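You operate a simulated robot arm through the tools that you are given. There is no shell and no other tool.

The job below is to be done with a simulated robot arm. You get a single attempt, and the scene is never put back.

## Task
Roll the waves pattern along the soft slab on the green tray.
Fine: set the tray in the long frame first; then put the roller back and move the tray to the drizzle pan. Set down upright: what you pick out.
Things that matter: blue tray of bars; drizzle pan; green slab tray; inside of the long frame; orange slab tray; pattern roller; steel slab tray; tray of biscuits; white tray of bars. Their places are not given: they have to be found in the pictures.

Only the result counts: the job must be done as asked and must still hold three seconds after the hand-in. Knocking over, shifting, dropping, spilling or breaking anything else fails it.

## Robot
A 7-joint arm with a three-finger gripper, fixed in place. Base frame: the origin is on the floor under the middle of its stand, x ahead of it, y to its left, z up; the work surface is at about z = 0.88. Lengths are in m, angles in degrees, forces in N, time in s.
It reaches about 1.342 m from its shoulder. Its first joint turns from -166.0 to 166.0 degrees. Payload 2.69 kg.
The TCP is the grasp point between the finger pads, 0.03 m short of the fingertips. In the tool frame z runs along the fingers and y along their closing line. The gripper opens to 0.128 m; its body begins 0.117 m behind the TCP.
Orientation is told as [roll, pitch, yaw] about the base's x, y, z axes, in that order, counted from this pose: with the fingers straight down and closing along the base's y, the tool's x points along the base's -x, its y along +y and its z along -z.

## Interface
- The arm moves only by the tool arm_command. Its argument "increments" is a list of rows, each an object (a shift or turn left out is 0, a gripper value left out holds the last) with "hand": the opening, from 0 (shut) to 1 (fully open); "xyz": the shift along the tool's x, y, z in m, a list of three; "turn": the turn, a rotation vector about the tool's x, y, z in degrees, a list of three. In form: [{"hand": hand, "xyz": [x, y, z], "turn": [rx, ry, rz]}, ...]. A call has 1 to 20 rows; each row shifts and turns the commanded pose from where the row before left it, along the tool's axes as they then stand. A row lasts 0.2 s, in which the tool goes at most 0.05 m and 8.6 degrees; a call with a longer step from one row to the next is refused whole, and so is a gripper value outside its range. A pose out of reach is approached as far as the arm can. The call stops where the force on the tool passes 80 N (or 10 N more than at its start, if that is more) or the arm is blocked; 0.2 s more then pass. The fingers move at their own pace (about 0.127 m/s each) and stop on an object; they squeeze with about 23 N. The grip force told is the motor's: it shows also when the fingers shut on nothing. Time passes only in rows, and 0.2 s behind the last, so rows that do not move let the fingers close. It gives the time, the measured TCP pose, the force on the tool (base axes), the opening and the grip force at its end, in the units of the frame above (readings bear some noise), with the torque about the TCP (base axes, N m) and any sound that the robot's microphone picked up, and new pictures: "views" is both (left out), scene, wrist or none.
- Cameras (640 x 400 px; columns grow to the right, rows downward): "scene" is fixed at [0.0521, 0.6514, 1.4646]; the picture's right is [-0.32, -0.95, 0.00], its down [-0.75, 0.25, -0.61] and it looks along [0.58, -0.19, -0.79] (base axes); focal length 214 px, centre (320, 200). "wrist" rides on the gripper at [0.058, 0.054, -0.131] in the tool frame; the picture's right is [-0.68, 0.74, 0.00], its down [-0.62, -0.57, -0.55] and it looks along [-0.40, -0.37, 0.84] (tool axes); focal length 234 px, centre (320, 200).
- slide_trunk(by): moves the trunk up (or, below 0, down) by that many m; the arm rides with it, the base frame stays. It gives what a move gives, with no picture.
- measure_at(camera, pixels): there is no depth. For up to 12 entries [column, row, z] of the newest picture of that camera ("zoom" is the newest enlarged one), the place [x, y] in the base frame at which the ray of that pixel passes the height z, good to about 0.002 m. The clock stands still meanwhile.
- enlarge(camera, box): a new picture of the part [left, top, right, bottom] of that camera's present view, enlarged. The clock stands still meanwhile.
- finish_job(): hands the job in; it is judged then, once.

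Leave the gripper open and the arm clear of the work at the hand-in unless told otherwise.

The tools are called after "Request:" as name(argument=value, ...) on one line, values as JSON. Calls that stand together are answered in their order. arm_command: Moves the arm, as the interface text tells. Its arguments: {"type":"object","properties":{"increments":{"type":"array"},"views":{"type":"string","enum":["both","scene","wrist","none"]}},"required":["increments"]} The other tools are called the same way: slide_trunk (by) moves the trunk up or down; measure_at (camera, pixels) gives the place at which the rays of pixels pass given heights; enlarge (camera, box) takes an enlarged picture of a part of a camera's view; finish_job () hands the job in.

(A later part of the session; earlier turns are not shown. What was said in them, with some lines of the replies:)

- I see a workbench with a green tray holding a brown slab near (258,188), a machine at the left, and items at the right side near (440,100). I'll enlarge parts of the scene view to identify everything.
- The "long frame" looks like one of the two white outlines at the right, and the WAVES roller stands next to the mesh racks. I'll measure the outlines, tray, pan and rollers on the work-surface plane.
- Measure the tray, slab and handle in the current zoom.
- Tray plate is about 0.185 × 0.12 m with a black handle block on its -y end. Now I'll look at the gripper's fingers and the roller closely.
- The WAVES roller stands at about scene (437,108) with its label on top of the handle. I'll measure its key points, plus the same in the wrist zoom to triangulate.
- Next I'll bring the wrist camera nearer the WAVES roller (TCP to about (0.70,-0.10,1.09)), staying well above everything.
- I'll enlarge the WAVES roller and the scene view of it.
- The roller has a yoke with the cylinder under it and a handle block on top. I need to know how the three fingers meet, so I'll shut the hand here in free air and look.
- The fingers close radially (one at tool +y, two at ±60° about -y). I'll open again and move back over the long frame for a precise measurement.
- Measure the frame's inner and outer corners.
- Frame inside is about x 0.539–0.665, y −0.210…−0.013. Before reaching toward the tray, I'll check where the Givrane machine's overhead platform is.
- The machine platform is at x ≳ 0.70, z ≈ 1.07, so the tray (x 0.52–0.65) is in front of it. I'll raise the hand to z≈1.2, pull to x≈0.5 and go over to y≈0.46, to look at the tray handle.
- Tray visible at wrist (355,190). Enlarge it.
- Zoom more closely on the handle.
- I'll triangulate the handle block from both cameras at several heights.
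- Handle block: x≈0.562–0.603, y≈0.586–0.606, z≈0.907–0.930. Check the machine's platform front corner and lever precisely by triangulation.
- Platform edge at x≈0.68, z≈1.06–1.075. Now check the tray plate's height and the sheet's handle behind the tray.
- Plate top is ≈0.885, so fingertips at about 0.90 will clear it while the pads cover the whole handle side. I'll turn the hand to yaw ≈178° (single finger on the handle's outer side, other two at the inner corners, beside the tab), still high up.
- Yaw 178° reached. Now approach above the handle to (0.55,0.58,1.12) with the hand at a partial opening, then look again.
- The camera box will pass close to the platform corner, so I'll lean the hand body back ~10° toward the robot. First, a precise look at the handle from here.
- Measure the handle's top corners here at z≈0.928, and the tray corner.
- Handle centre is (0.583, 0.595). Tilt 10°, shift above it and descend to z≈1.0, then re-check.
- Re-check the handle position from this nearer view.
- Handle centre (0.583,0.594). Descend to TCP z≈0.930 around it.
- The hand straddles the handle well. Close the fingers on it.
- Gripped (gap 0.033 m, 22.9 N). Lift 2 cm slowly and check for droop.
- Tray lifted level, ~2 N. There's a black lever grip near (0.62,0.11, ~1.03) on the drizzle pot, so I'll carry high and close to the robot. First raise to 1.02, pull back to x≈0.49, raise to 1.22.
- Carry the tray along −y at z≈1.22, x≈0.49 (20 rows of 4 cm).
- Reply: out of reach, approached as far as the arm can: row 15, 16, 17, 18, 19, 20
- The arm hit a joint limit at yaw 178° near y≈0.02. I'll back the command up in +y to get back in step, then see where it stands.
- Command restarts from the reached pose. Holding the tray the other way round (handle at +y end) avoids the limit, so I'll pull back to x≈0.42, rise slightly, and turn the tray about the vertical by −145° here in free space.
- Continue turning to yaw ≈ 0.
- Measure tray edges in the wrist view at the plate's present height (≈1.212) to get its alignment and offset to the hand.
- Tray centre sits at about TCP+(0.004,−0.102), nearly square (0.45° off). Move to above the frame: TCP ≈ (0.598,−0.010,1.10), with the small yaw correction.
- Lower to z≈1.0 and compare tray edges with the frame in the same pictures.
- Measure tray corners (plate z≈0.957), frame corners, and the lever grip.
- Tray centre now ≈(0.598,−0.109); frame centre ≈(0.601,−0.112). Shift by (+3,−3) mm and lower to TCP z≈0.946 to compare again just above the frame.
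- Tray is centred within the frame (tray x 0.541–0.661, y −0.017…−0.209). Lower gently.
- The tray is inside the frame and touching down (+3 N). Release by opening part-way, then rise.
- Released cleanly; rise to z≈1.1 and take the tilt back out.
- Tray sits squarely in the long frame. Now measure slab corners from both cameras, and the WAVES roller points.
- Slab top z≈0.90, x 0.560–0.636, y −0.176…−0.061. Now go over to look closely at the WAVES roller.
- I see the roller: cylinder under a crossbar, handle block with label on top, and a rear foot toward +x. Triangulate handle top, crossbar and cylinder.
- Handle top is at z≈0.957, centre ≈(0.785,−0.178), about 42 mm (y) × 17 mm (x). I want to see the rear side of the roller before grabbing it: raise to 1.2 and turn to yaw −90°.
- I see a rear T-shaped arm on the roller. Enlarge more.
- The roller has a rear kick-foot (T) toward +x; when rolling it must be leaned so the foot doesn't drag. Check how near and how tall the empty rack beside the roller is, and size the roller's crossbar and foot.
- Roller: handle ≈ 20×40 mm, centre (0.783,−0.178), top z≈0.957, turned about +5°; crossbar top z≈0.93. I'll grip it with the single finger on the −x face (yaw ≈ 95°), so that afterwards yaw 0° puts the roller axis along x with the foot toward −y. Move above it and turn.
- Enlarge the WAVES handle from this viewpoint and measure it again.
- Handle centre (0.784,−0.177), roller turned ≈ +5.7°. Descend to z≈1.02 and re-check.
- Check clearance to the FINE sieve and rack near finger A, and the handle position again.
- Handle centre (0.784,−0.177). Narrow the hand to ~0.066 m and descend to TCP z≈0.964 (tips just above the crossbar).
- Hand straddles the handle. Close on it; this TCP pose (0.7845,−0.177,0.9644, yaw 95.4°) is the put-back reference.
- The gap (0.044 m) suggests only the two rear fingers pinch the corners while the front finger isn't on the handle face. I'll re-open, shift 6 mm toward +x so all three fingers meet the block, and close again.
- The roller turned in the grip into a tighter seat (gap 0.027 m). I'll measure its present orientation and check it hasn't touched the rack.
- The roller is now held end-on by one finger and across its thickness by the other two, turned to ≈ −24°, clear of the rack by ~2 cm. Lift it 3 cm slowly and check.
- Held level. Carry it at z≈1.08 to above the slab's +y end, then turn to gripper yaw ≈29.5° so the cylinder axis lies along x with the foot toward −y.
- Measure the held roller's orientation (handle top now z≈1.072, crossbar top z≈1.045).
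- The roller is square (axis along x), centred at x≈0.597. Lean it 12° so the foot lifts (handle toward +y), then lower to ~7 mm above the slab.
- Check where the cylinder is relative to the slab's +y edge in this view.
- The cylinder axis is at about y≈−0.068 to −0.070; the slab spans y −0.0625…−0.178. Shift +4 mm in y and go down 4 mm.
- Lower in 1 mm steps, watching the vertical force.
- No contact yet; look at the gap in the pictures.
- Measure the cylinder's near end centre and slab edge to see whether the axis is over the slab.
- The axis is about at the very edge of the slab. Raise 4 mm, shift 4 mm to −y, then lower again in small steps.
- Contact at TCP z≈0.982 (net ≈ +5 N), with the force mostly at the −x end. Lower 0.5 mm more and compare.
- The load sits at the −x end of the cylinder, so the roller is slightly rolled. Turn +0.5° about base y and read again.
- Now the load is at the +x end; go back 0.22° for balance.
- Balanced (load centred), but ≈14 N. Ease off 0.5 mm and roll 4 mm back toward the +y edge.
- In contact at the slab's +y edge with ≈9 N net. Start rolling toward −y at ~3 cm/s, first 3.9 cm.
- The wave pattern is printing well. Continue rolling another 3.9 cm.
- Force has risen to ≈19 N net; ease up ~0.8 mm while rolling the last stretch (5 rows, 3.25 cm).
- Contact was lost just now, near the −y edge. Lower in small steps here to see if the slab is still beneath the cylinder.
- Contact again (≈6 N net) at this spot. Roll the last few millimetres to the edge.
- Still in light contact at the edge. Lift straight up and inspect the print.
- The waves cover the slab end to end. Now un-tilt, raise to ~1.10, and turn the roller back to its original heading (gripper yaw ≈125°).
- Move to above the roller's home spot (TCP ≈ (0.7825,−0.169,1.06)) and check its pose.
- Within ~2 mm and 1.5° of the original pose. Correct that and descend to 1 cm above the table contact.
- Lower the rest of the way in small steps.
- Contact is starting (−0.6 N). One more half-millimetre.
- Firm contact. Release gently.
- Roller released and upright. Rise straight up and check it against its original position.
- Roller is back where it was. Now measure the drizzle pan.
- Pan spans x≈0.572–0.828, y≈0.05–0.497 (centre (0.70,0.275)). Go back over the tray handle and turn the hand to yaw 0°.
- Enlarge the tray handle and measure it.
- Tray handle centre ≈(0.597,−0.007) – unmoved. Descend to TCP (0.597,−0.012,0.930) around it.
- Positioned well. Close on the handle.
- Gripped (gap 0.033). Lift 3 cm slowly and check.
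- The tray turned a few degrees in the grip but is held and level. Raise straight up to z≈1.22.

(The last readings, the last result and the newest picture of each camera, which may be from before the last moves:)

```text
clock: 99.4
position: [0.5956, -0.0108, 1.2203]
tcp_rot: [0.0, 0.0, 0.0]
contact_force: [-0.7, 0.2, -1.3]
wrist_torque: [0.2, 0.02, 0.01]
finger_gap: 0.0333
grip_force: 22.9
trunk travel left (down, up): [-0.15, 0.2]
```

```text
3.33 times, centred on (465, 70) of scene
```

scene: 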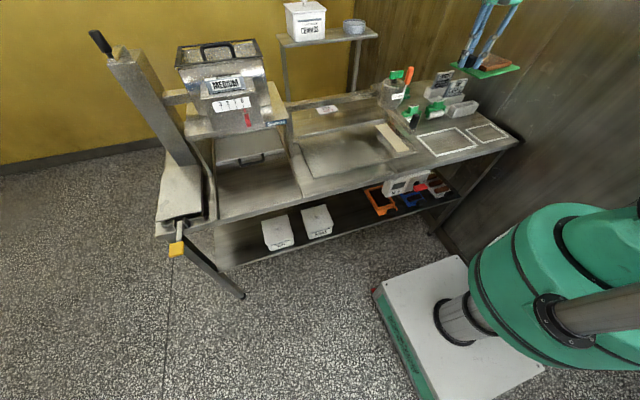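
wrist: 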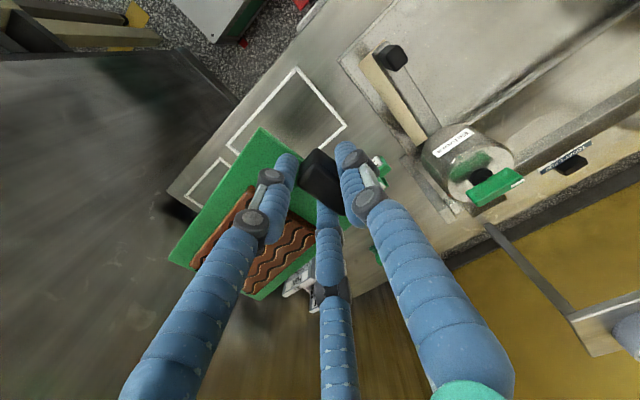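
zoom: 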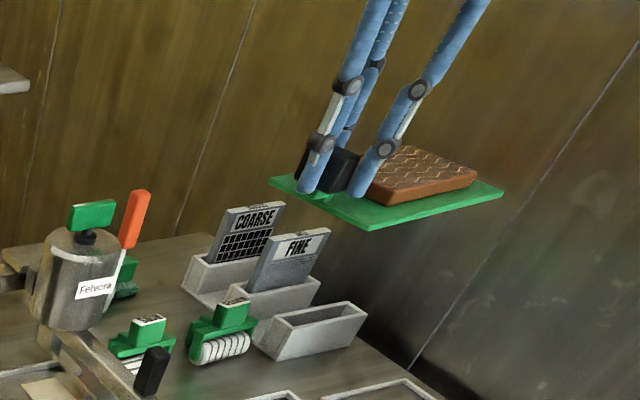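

Request:
measure_at(camera="wrist", pixels=[[259.2, 128, 1.177], [168, 258.8, 1.177], [258, 300, 1.177]])

```text
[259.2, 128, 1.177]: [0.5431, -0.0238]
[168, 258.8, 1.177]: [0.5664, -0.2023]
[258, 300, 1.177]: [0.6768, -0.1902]
```

Tray is turned +7° relative to the hand; its centre is at TCP+(0.014,−0.096). Carry it: back to x≈0.47, across to y≈0.375, then forward to x≈0.69 — all at z≈1.22.

Request:
arm_command(increments=[{"xyz": [0.02, 0, 0]}, {"xyz": [0.035, 0, 0]}, {"xyz": [0.035, 0, 0]}, {"xyz": [0.03, 0.01, 0]}, {"xyz": [0.005, 0.03, 0]}, {"xyz": [0, 0.04, 0]}, {"xyz": [0, 0.04, 0]}, {"xyz": [0, 0.04, 0]}, {"xyz": [0, 0.04, 0]}, {"xyz": [0, 0.04, 0]}, {"xyz": [0, 0.04, 0]}, {"xyz": [0, 0.04, 0]}, {"xyz": [0, 0.04, 0]}, {"xyz": [0, 0.026, 0]}, {}], views="both")

```text
clock: 102.6
position: [0.4716, 0.3751, 1.2188]
tcp_rot: [-0.1, 0.1, 0.0]
contact_force: [-0.5, 0.4, -2.1]
wrist_torque: [0.15, 0.01, 0.01]
finger_gap: 0.0333
grip_force: 22.9
trunk travel left (down, up): [-0.15, 0.2]
```

scene: 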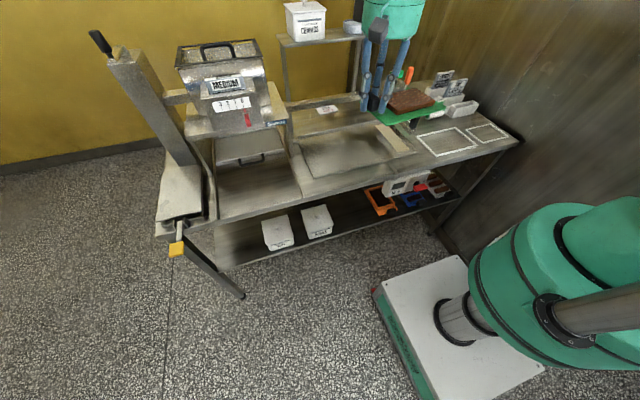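
wrist: 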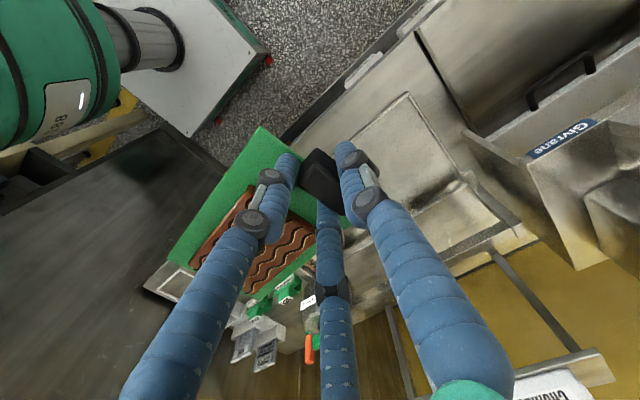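

Move forward over the pan to x≈0.697 and straighten the tray by −7°.

Request:
arm_command(increments=[{"xyz": [-0.02, 0, 0]}, {"xyz": [-0.035, 0, 0]}, {"xyz": [-0.035, 0, 0]}, {"xyz": [-0.035, 0, 0]}, {"xyz": [-0.035, 0, 0]}, {"xyz": [-0.035, 0, 0]}, {"xyz": [-0.03, 0, 0]}, {"turn": [0, 0, 3.5]}, {"turn": [0, 0, 3.5]}, {}], views="both")

Request:
enlarge(camera="wrist", box=[140, 60, 440, 320])

Request:
enlarge(camera="scene", box=[270, 20, 440, 190])

```text
clock: 104.8
position: [0.6967, 0.3742, 1.2195]
tcp_rot: [0.1, 0.0, -7.1]
contact_force: [0.0, -0.3, -1.8]
wrist_torque: [0.14, 0.01, 0.02]
finger_gap: 0.0333
grip_force: 23.5
trunk travel left (down, up): [-0.15, 0.2]
```

scene: 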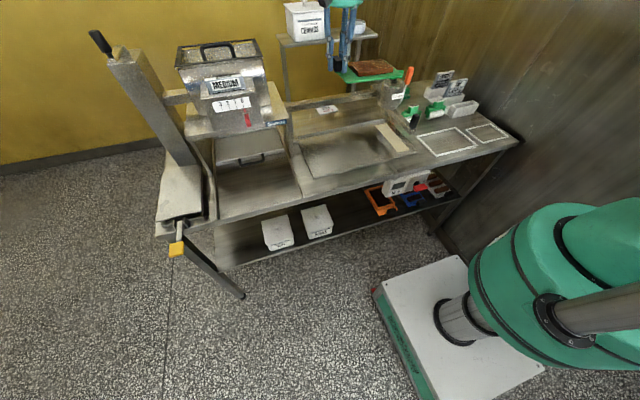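
wrist: 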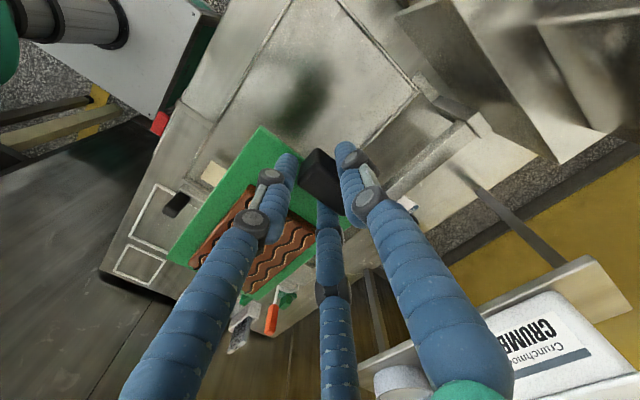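

```text
1.54 times, centred on (290, 190) of wrist
```

zoom: 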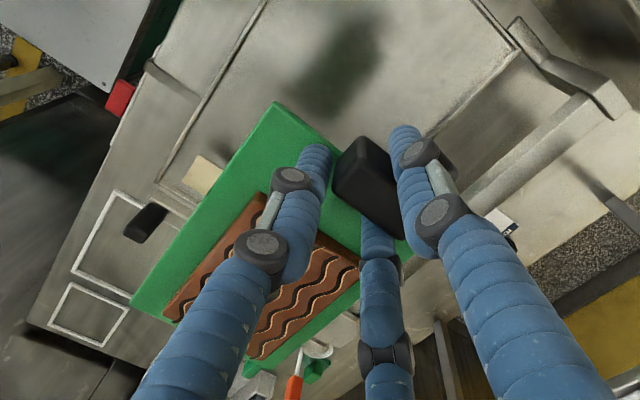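

```text
2.35 times, centred on (355, 105) of scene
```

zoom: 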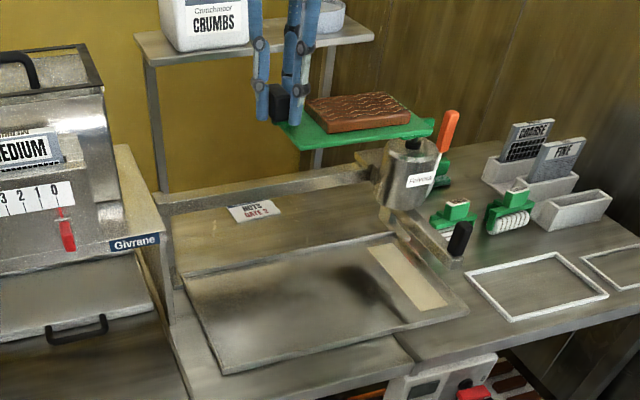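

Check the tray corners relative to the pan.

Request:
measure_at(camera="wrist", pixels=[[258.8, 126.4, 1.176], [167, 257, 1.176], [255, 301, 1.176], [282, 14, 0.885], [168, 110, 0.885], [205, 100, 0.885], [420, 75, 0.885]])

Request:
enlarge(camera="wrist", box=[120, 120, 320, 320])

```text
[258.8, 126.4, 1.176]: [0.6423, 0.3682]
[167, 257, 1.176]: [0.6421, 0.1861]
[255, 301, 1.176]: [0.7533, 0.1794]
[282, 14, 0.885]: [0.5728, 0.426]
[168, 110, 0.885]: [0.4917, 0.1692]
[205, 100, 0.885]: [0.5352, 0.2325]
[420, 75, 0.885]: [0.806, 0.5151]
```

```text
2.00 times, centred on (220, 220) of wrist
```

zoom: 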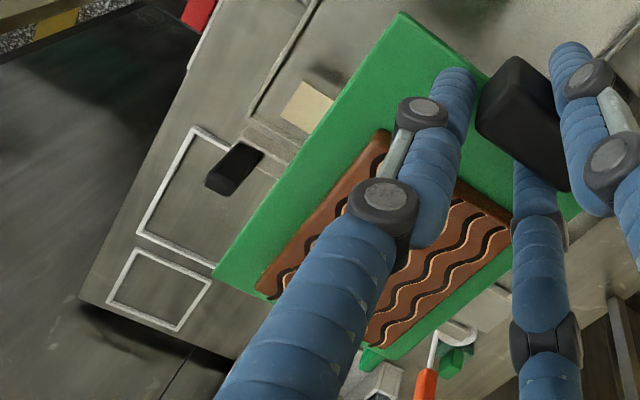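

Tray would sit at x 0.642–0.76, y 0.186–0.368, well inside the pan. Descend to TCP z≈1.0.

Request:
arm_command(increments=[{"xyz": [0, 0, 0.02]}, {"xyz": [0, 0, 0.035]}, {"xyz": [0, 0, 0.035]}, {"xyz": [0, 0, 0.035]}, {"xyz": [0, 0, 0.035]}, {"xyz": [0, 0, 0.035]}, {"xyz": [0, 0, 0.025]}, {}], views="both")

Request:
enlarge(camera="wrist", box=[120, 60, 440, 320])

Request:
enlarge(camera="scene", box=[280, 60, 430, 190])

```text
clock: 106.6
position: [0.6976, 0.3749, 0.9999]
tcp_rot: [0.0, 0.0, -6.9]
contact_force: [0.3, 0.2, -2.3]
wrist_torque: [0.14, 0.02, 0.01]
finger_gap: 0.033
grip_force: 22.5
trunk travel left (down, up): [-0.15, 0.2]
```

scene: 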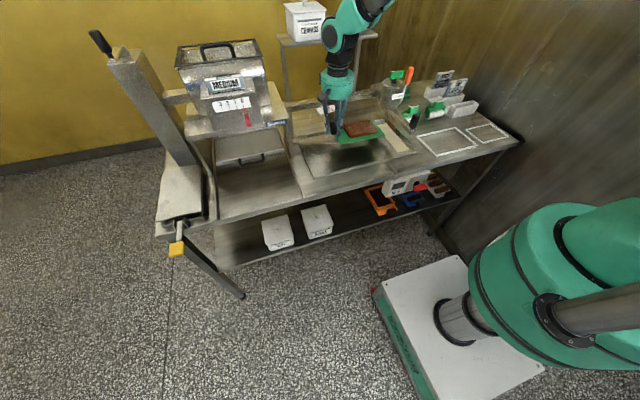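
wrist: 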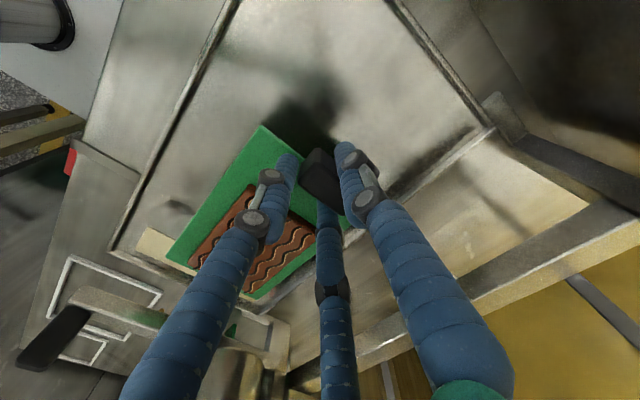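

```text
1.54 times, centred on (280, 190) of wrist
```

zoom: 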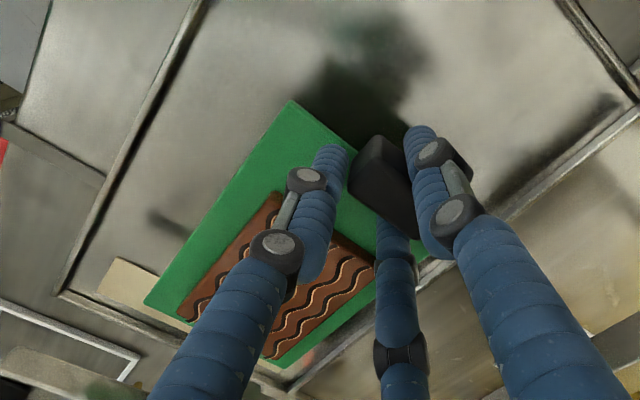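

```text
3.08 times, centred on (355, 125) of scene
```

zoom: 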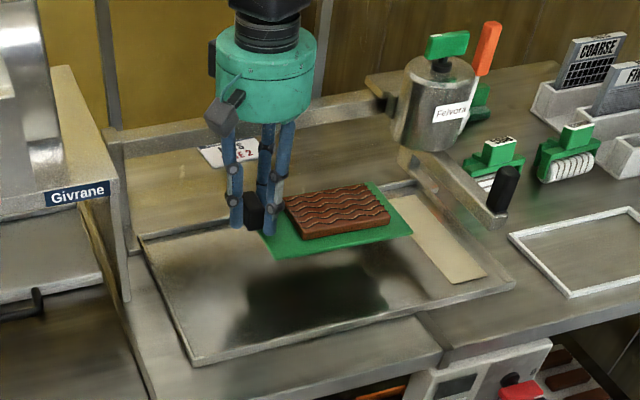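

All clear. Descend to z≈0.95, then in small steps to touch-down.

Request:
arm_command(increments=[{"xyz": [0, 0, 0.02]}, {"xyz": [0, 0, 0.02]}, {"xyz": [0, 0, 0.01]}, {}], views="none")

Request:
arm_command(increments=[{"xyz": [0, 0, 0.004]}, {"xyz": [0, 0, 0.003]}, {"xyz": [0, 0, 0.003]}, {}], views="none")

```text
clock: 107.6
position: [0.6955, 0.3742, 0.9498]
tcp_rot: [0.1, 0.0, -7.0]
contact_force: [-0.5, 1.1, -2.7]
wrist_torque: [0.17, -0.01, 0.0]
finger_gap: 0.0328
grip_force: 22.9
trunk travel left (down, up): [-0.15, 0.2]
```

```text
clock: 108.6
position: [0.699, 0.3734, 0.9391]
tcp_rot: [0.0, 0.1, -7.1]
contact_force: [0.8, -0.4, -2.3]
wrist_torque: [0.16, 0.03, 0.02]
finger_gap: 0.0328
grip_force: 22.8
trunk travel left (down, up): [-0.15, 0.2]
```

Request:
arm_command(increments=[{"xyz": [0, 0, 0.002]}, {"xyz": [0, 0, 0.0015]}, {}], views="none")

Request:
arm_command(increments=[{"xyz": [0, 0, 0.0015]}, {}], views="both")

Request:
enlarge(camera="scene", box=[300, 90, 420, 180])

```text
clock: 109.4
position: [0.6967, 0.3736, 0.9368]
tcp_rot: [0.0, 0.0, -7.0]
contact_force: [0.8, 0.6, 2.1]
wrist_torque: [-0.56, -0.08, 0.17]
finger_gap: 0.0328
grip_force: 22.8
trunk travel left (down, up): [-0.15, 0.2]
```

```text
clock: 110.0
position: [0.6976, 0.3735, 0.935]
tcp_rot: [0.0, 0.1, -6.9]
contact_force: [0.4, 1.3, 2.2]
wrist_torque: [-0.57, -0.07, 0.2]
finger_gap: 0.0327
grip_force: 23.3
trunk travel left (down, up): [-0.15, 0.2]
```

scene: 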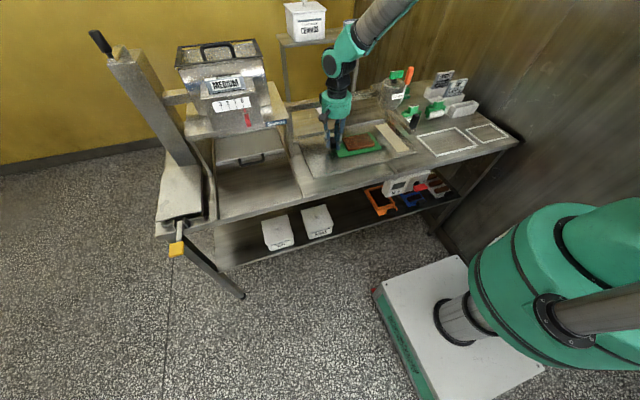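
wrist: 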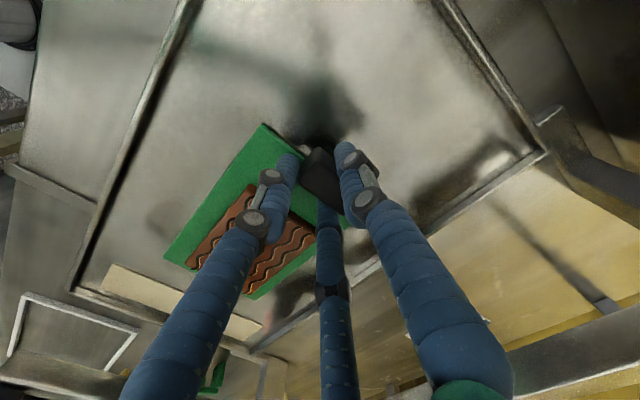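

```text
4.44 times, centred on (360, 135) of scene
```

zoom: 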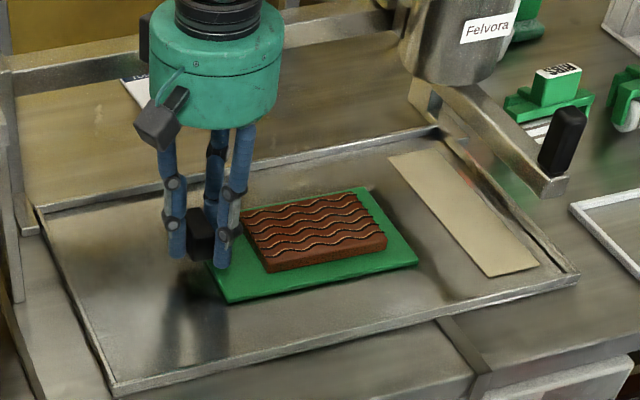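

The far end has touched first. Keep lowering 1 mm at a time until the tray lies flat.

Request:
arm_command(increments=[{"xyz": [0, 0, 0.001]}, {}], views="none")

Request:
arm_command(increments=[{"xyz": [0, 0, 0.001]}, {}], views="none")

```text
clock: 110.6
position: [0.6967, 0.3718, 0.9333]
tcp_rot: [0.0, 0.0, -7.1]
contact_force: [-0.3, 0.6, 2.4]
wrist_torque: [-0.09, -0.06, 0.13]
finger_gap: 0.0327
grip_force: 22.8
trunk travel left (down, up): [-0.15, 0.2]
```

```text
clock: 111.2
position: [0.6973, 0.3744, 0.9338]
tcp_rot: [-0.1, 0.1, -7.1]
contact_force: [-1.4, -4.6, 9.4]
wrist_torque: [-0.33, 0.03, 0.07]
finger_gap: 0.0326
grip_force: 22.8
trunk travel left (down, up): [-0.15, 0.2]
```

Flat on the pan (9 N). Release gently.

Request:
arm_command(increments=[{"xyz": [0, 0, -0.0005]}, {"hand": 0.35}, {"hand": 0.45}, {"hand": 0.55}, {}], views="both")

Request:
enlarge(camera="wrist", box=[140, 80, 420, 300])

Request:
enlarge(camera="scene", box=[300, 90, 420, 180])

```text
clock: 112.4
position: [0.6975, 0.3744, 0.9325]
tcp_rot: [0.0, 0.0, -7.0]
contact_force: [0.4, -0.2, 0.4]
wrist_torque: [0.01, -0.02, 0.01]
finger_gap: 0.0705
grip_force: 0.1
trunk travel left (down, up): [-0.15, 0.2]
```

scene: 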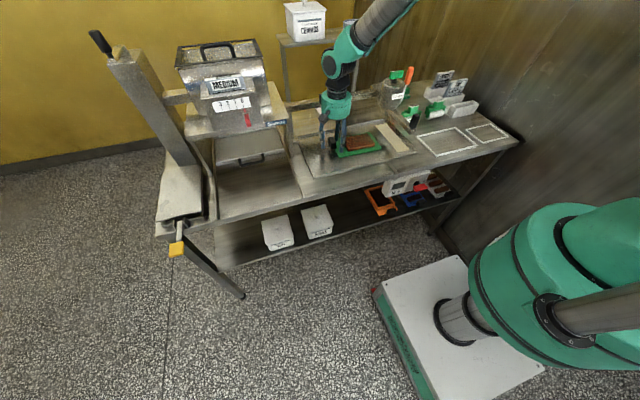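
wrist: 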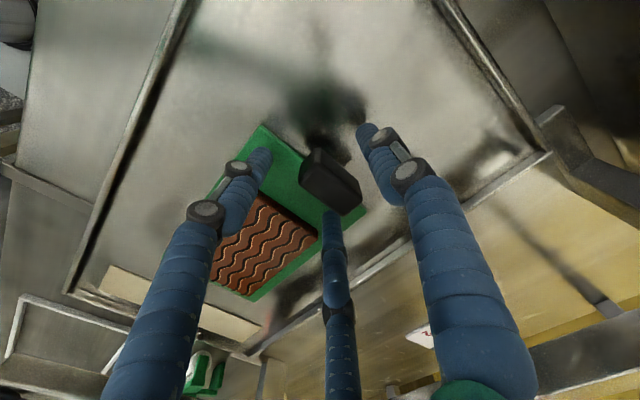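

```text
1.82 times, centred on (280, 190) of wrist
```

zoom: 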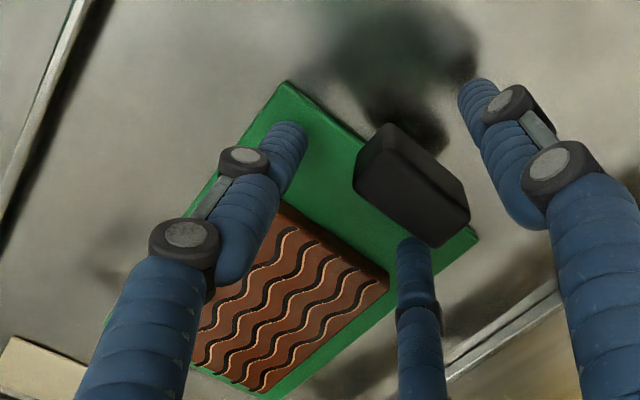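

```text
4.44 times, centred on (360, 135) of scene
```

zoom: 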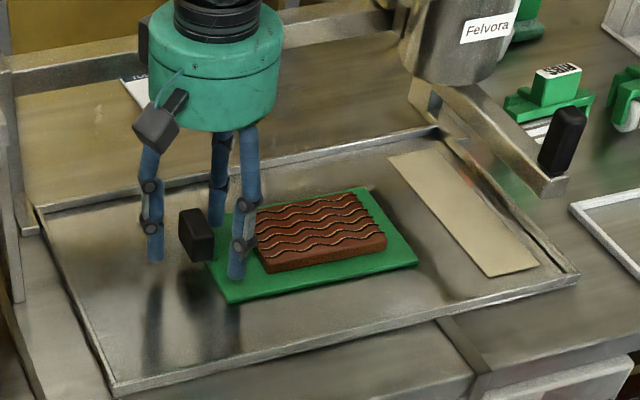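

Released. Rise straight up, open fully, then withdraw.

Request:
arm_command(increments=[{"xyz": [0, 0, -0.01]}, {"xyz": [0, 0, -0.03]}, {"xyz": [0, 0, -0.04]}, {"xyz": [0, 0, -0.045]}, {"xyz": [0, 0, -0.045]}, {"xyz": [0, 0, -0.045]}, {"xyz": [0, 0, -0.045], "hand": 1}, {"xyz": [0.04, 0, 0]}, {"xyz": [0.045, 0, 0]}, {"xyz": [0.045, 0, 0]}, {"xyz": [0.045, 0, 0]}, {"xyz": [0.045, 0, 0]}, {}], views="both")

Request:
enlarge(camera="scene", box=[290, 80, 430, 190])

Request:
enlarge(camera="scene", box=[380, 50, 530, 170])

Request:
enlarge(camera="scene", box=[140, 20, 340, 240])

```text
clock: 115.2
position: [0.4764, 0.4039, 1.1917]
tcp_rot: [-0.1, 0.0, -7.1]
contact_force: [0.1, 0.4, 1.1]
wrist_torque: [-0.02, -0.1, 0.01]
finger_gap: 0.1282
grip_force: 0.1
trunk travel left (down, up): [-0.15, 0.2]
```

scene: 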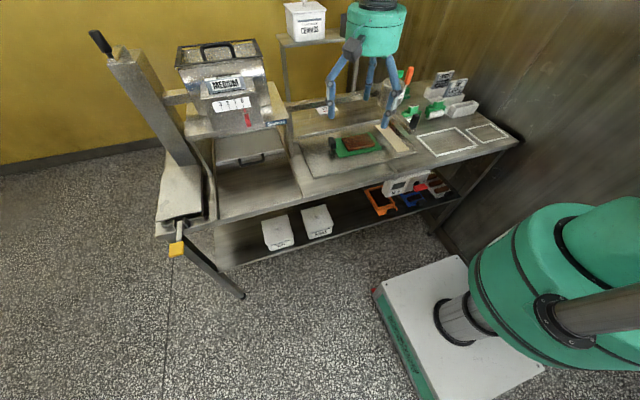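
wrist: 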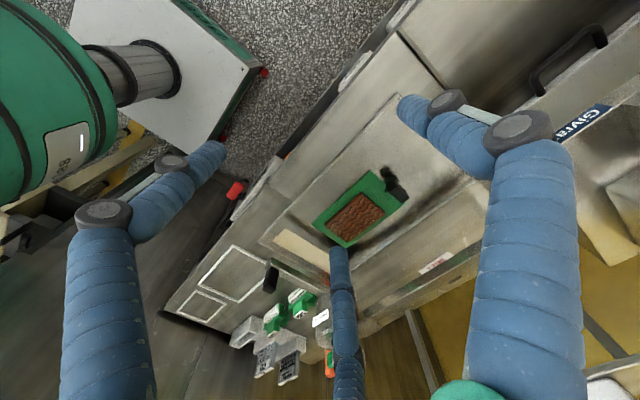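

```text
3.64 times, centred on (360, 135) of scene
```

zoom: 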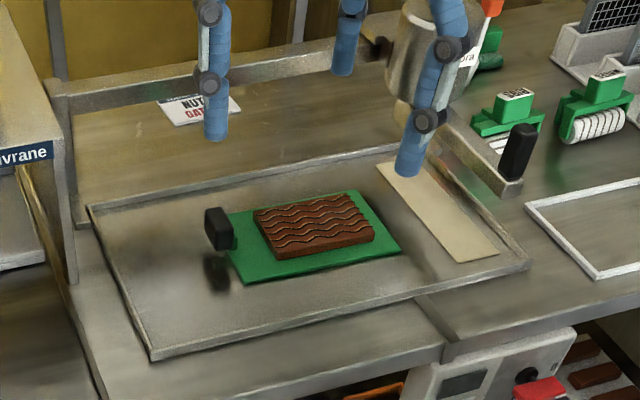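

```text
3.33 times, centred on (455, 110) of scene
```

zoom: 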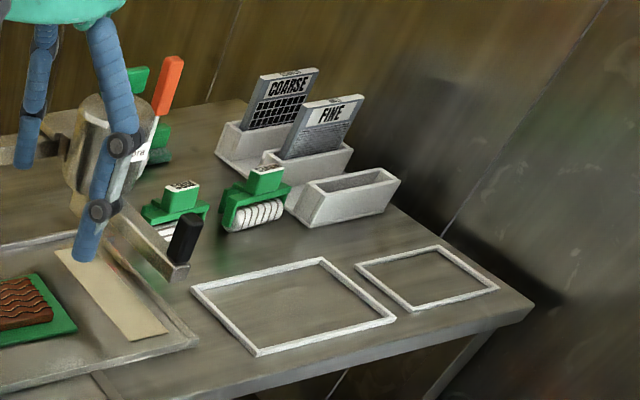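

```text
1.82 times, centred on (240, 130) of scene
```

zoom: 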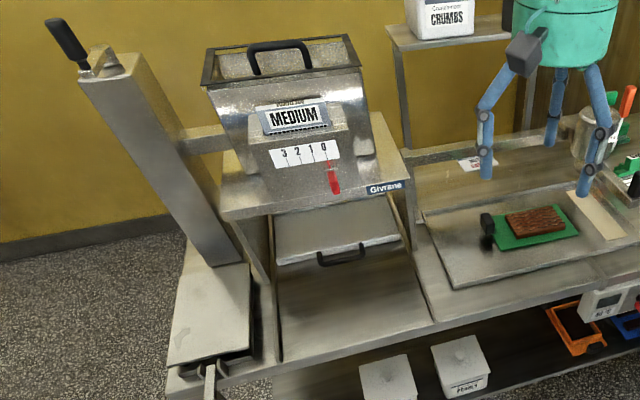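

Everything looks in place. One close look at the slab's print and the tray in the pan before handing in.

Request:
enlarge(camera="wrist", box=[300, 155, 420, 255])

Request:
measure_at(camera="wrist", pixels=[[365, 170, 0.89], [410, 205, 0.89], [348, 247, 0.89], [313, 225, 0.89]])

```text
4.00 times, centred on (360, 205) of wrist
```

zoom: 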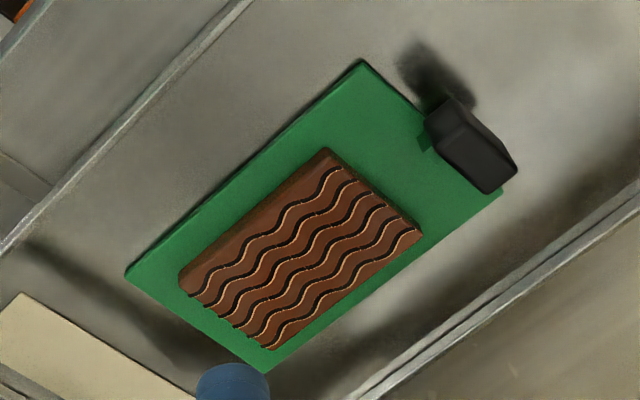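

```text
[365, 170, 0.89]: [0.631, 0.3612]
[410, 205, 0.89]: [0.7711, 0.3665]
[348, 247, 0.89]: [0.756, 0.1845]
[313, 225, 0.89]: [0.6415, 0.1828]
```

The waves run the full length, the tray lies flat inside the drizzle pan, the roller stands in its place, hand open. I'll move the arm a little further clear and then hand in.

Request:
arm_command(increments=[{"xyz": [0.03, 0, -0.03]}, {"xyz": [0.02, 0, -0.03]}, {}, {}], views="scene")

Request:
finish_job()

```text
clock: 116.2
position: [0.427, 0.408, 1.2523]
tcp_rot: [-0.2, 0.1, -7.0]
contact_force: [0.7, 0.9, 0.5]
wrist_torque: [-0.02, 0.04, -0.02]
finger_gap: 0.1279
grip_force: 0.1
trunk travel left (down, up): [-0.15, 0.2]
```

scene: 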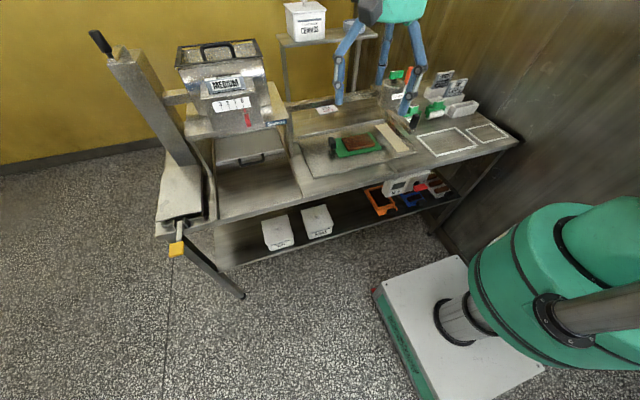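

```text
The job is handed in.
```

The job is done and handed in; no verdict came back with the hand-in.

- **Tray in the long frame:** I set the green tray inside the long frame, turned end for end, because the arm could not reach the spot with it the original way round.
- **Pattern:** The waves run the full length of the slab. I rolled it from the +y end to the −y end, leaning the roller 12° so its rear foot would not drag. The roller lost contact once near the end, so I lowered it again there and finished the stroke. The pictures show no gap in the print.
- **Roller:** It is back in its original place and upright, with no visible difference from the first picture.
- **Tray in the drizzle pan:** The tray lies flat in the middle of the pan, clear of the beige strip and the pot.

In the last pictures the frames, racks and machine looked unmoved. The gripper is open and the arm is clear of the work.
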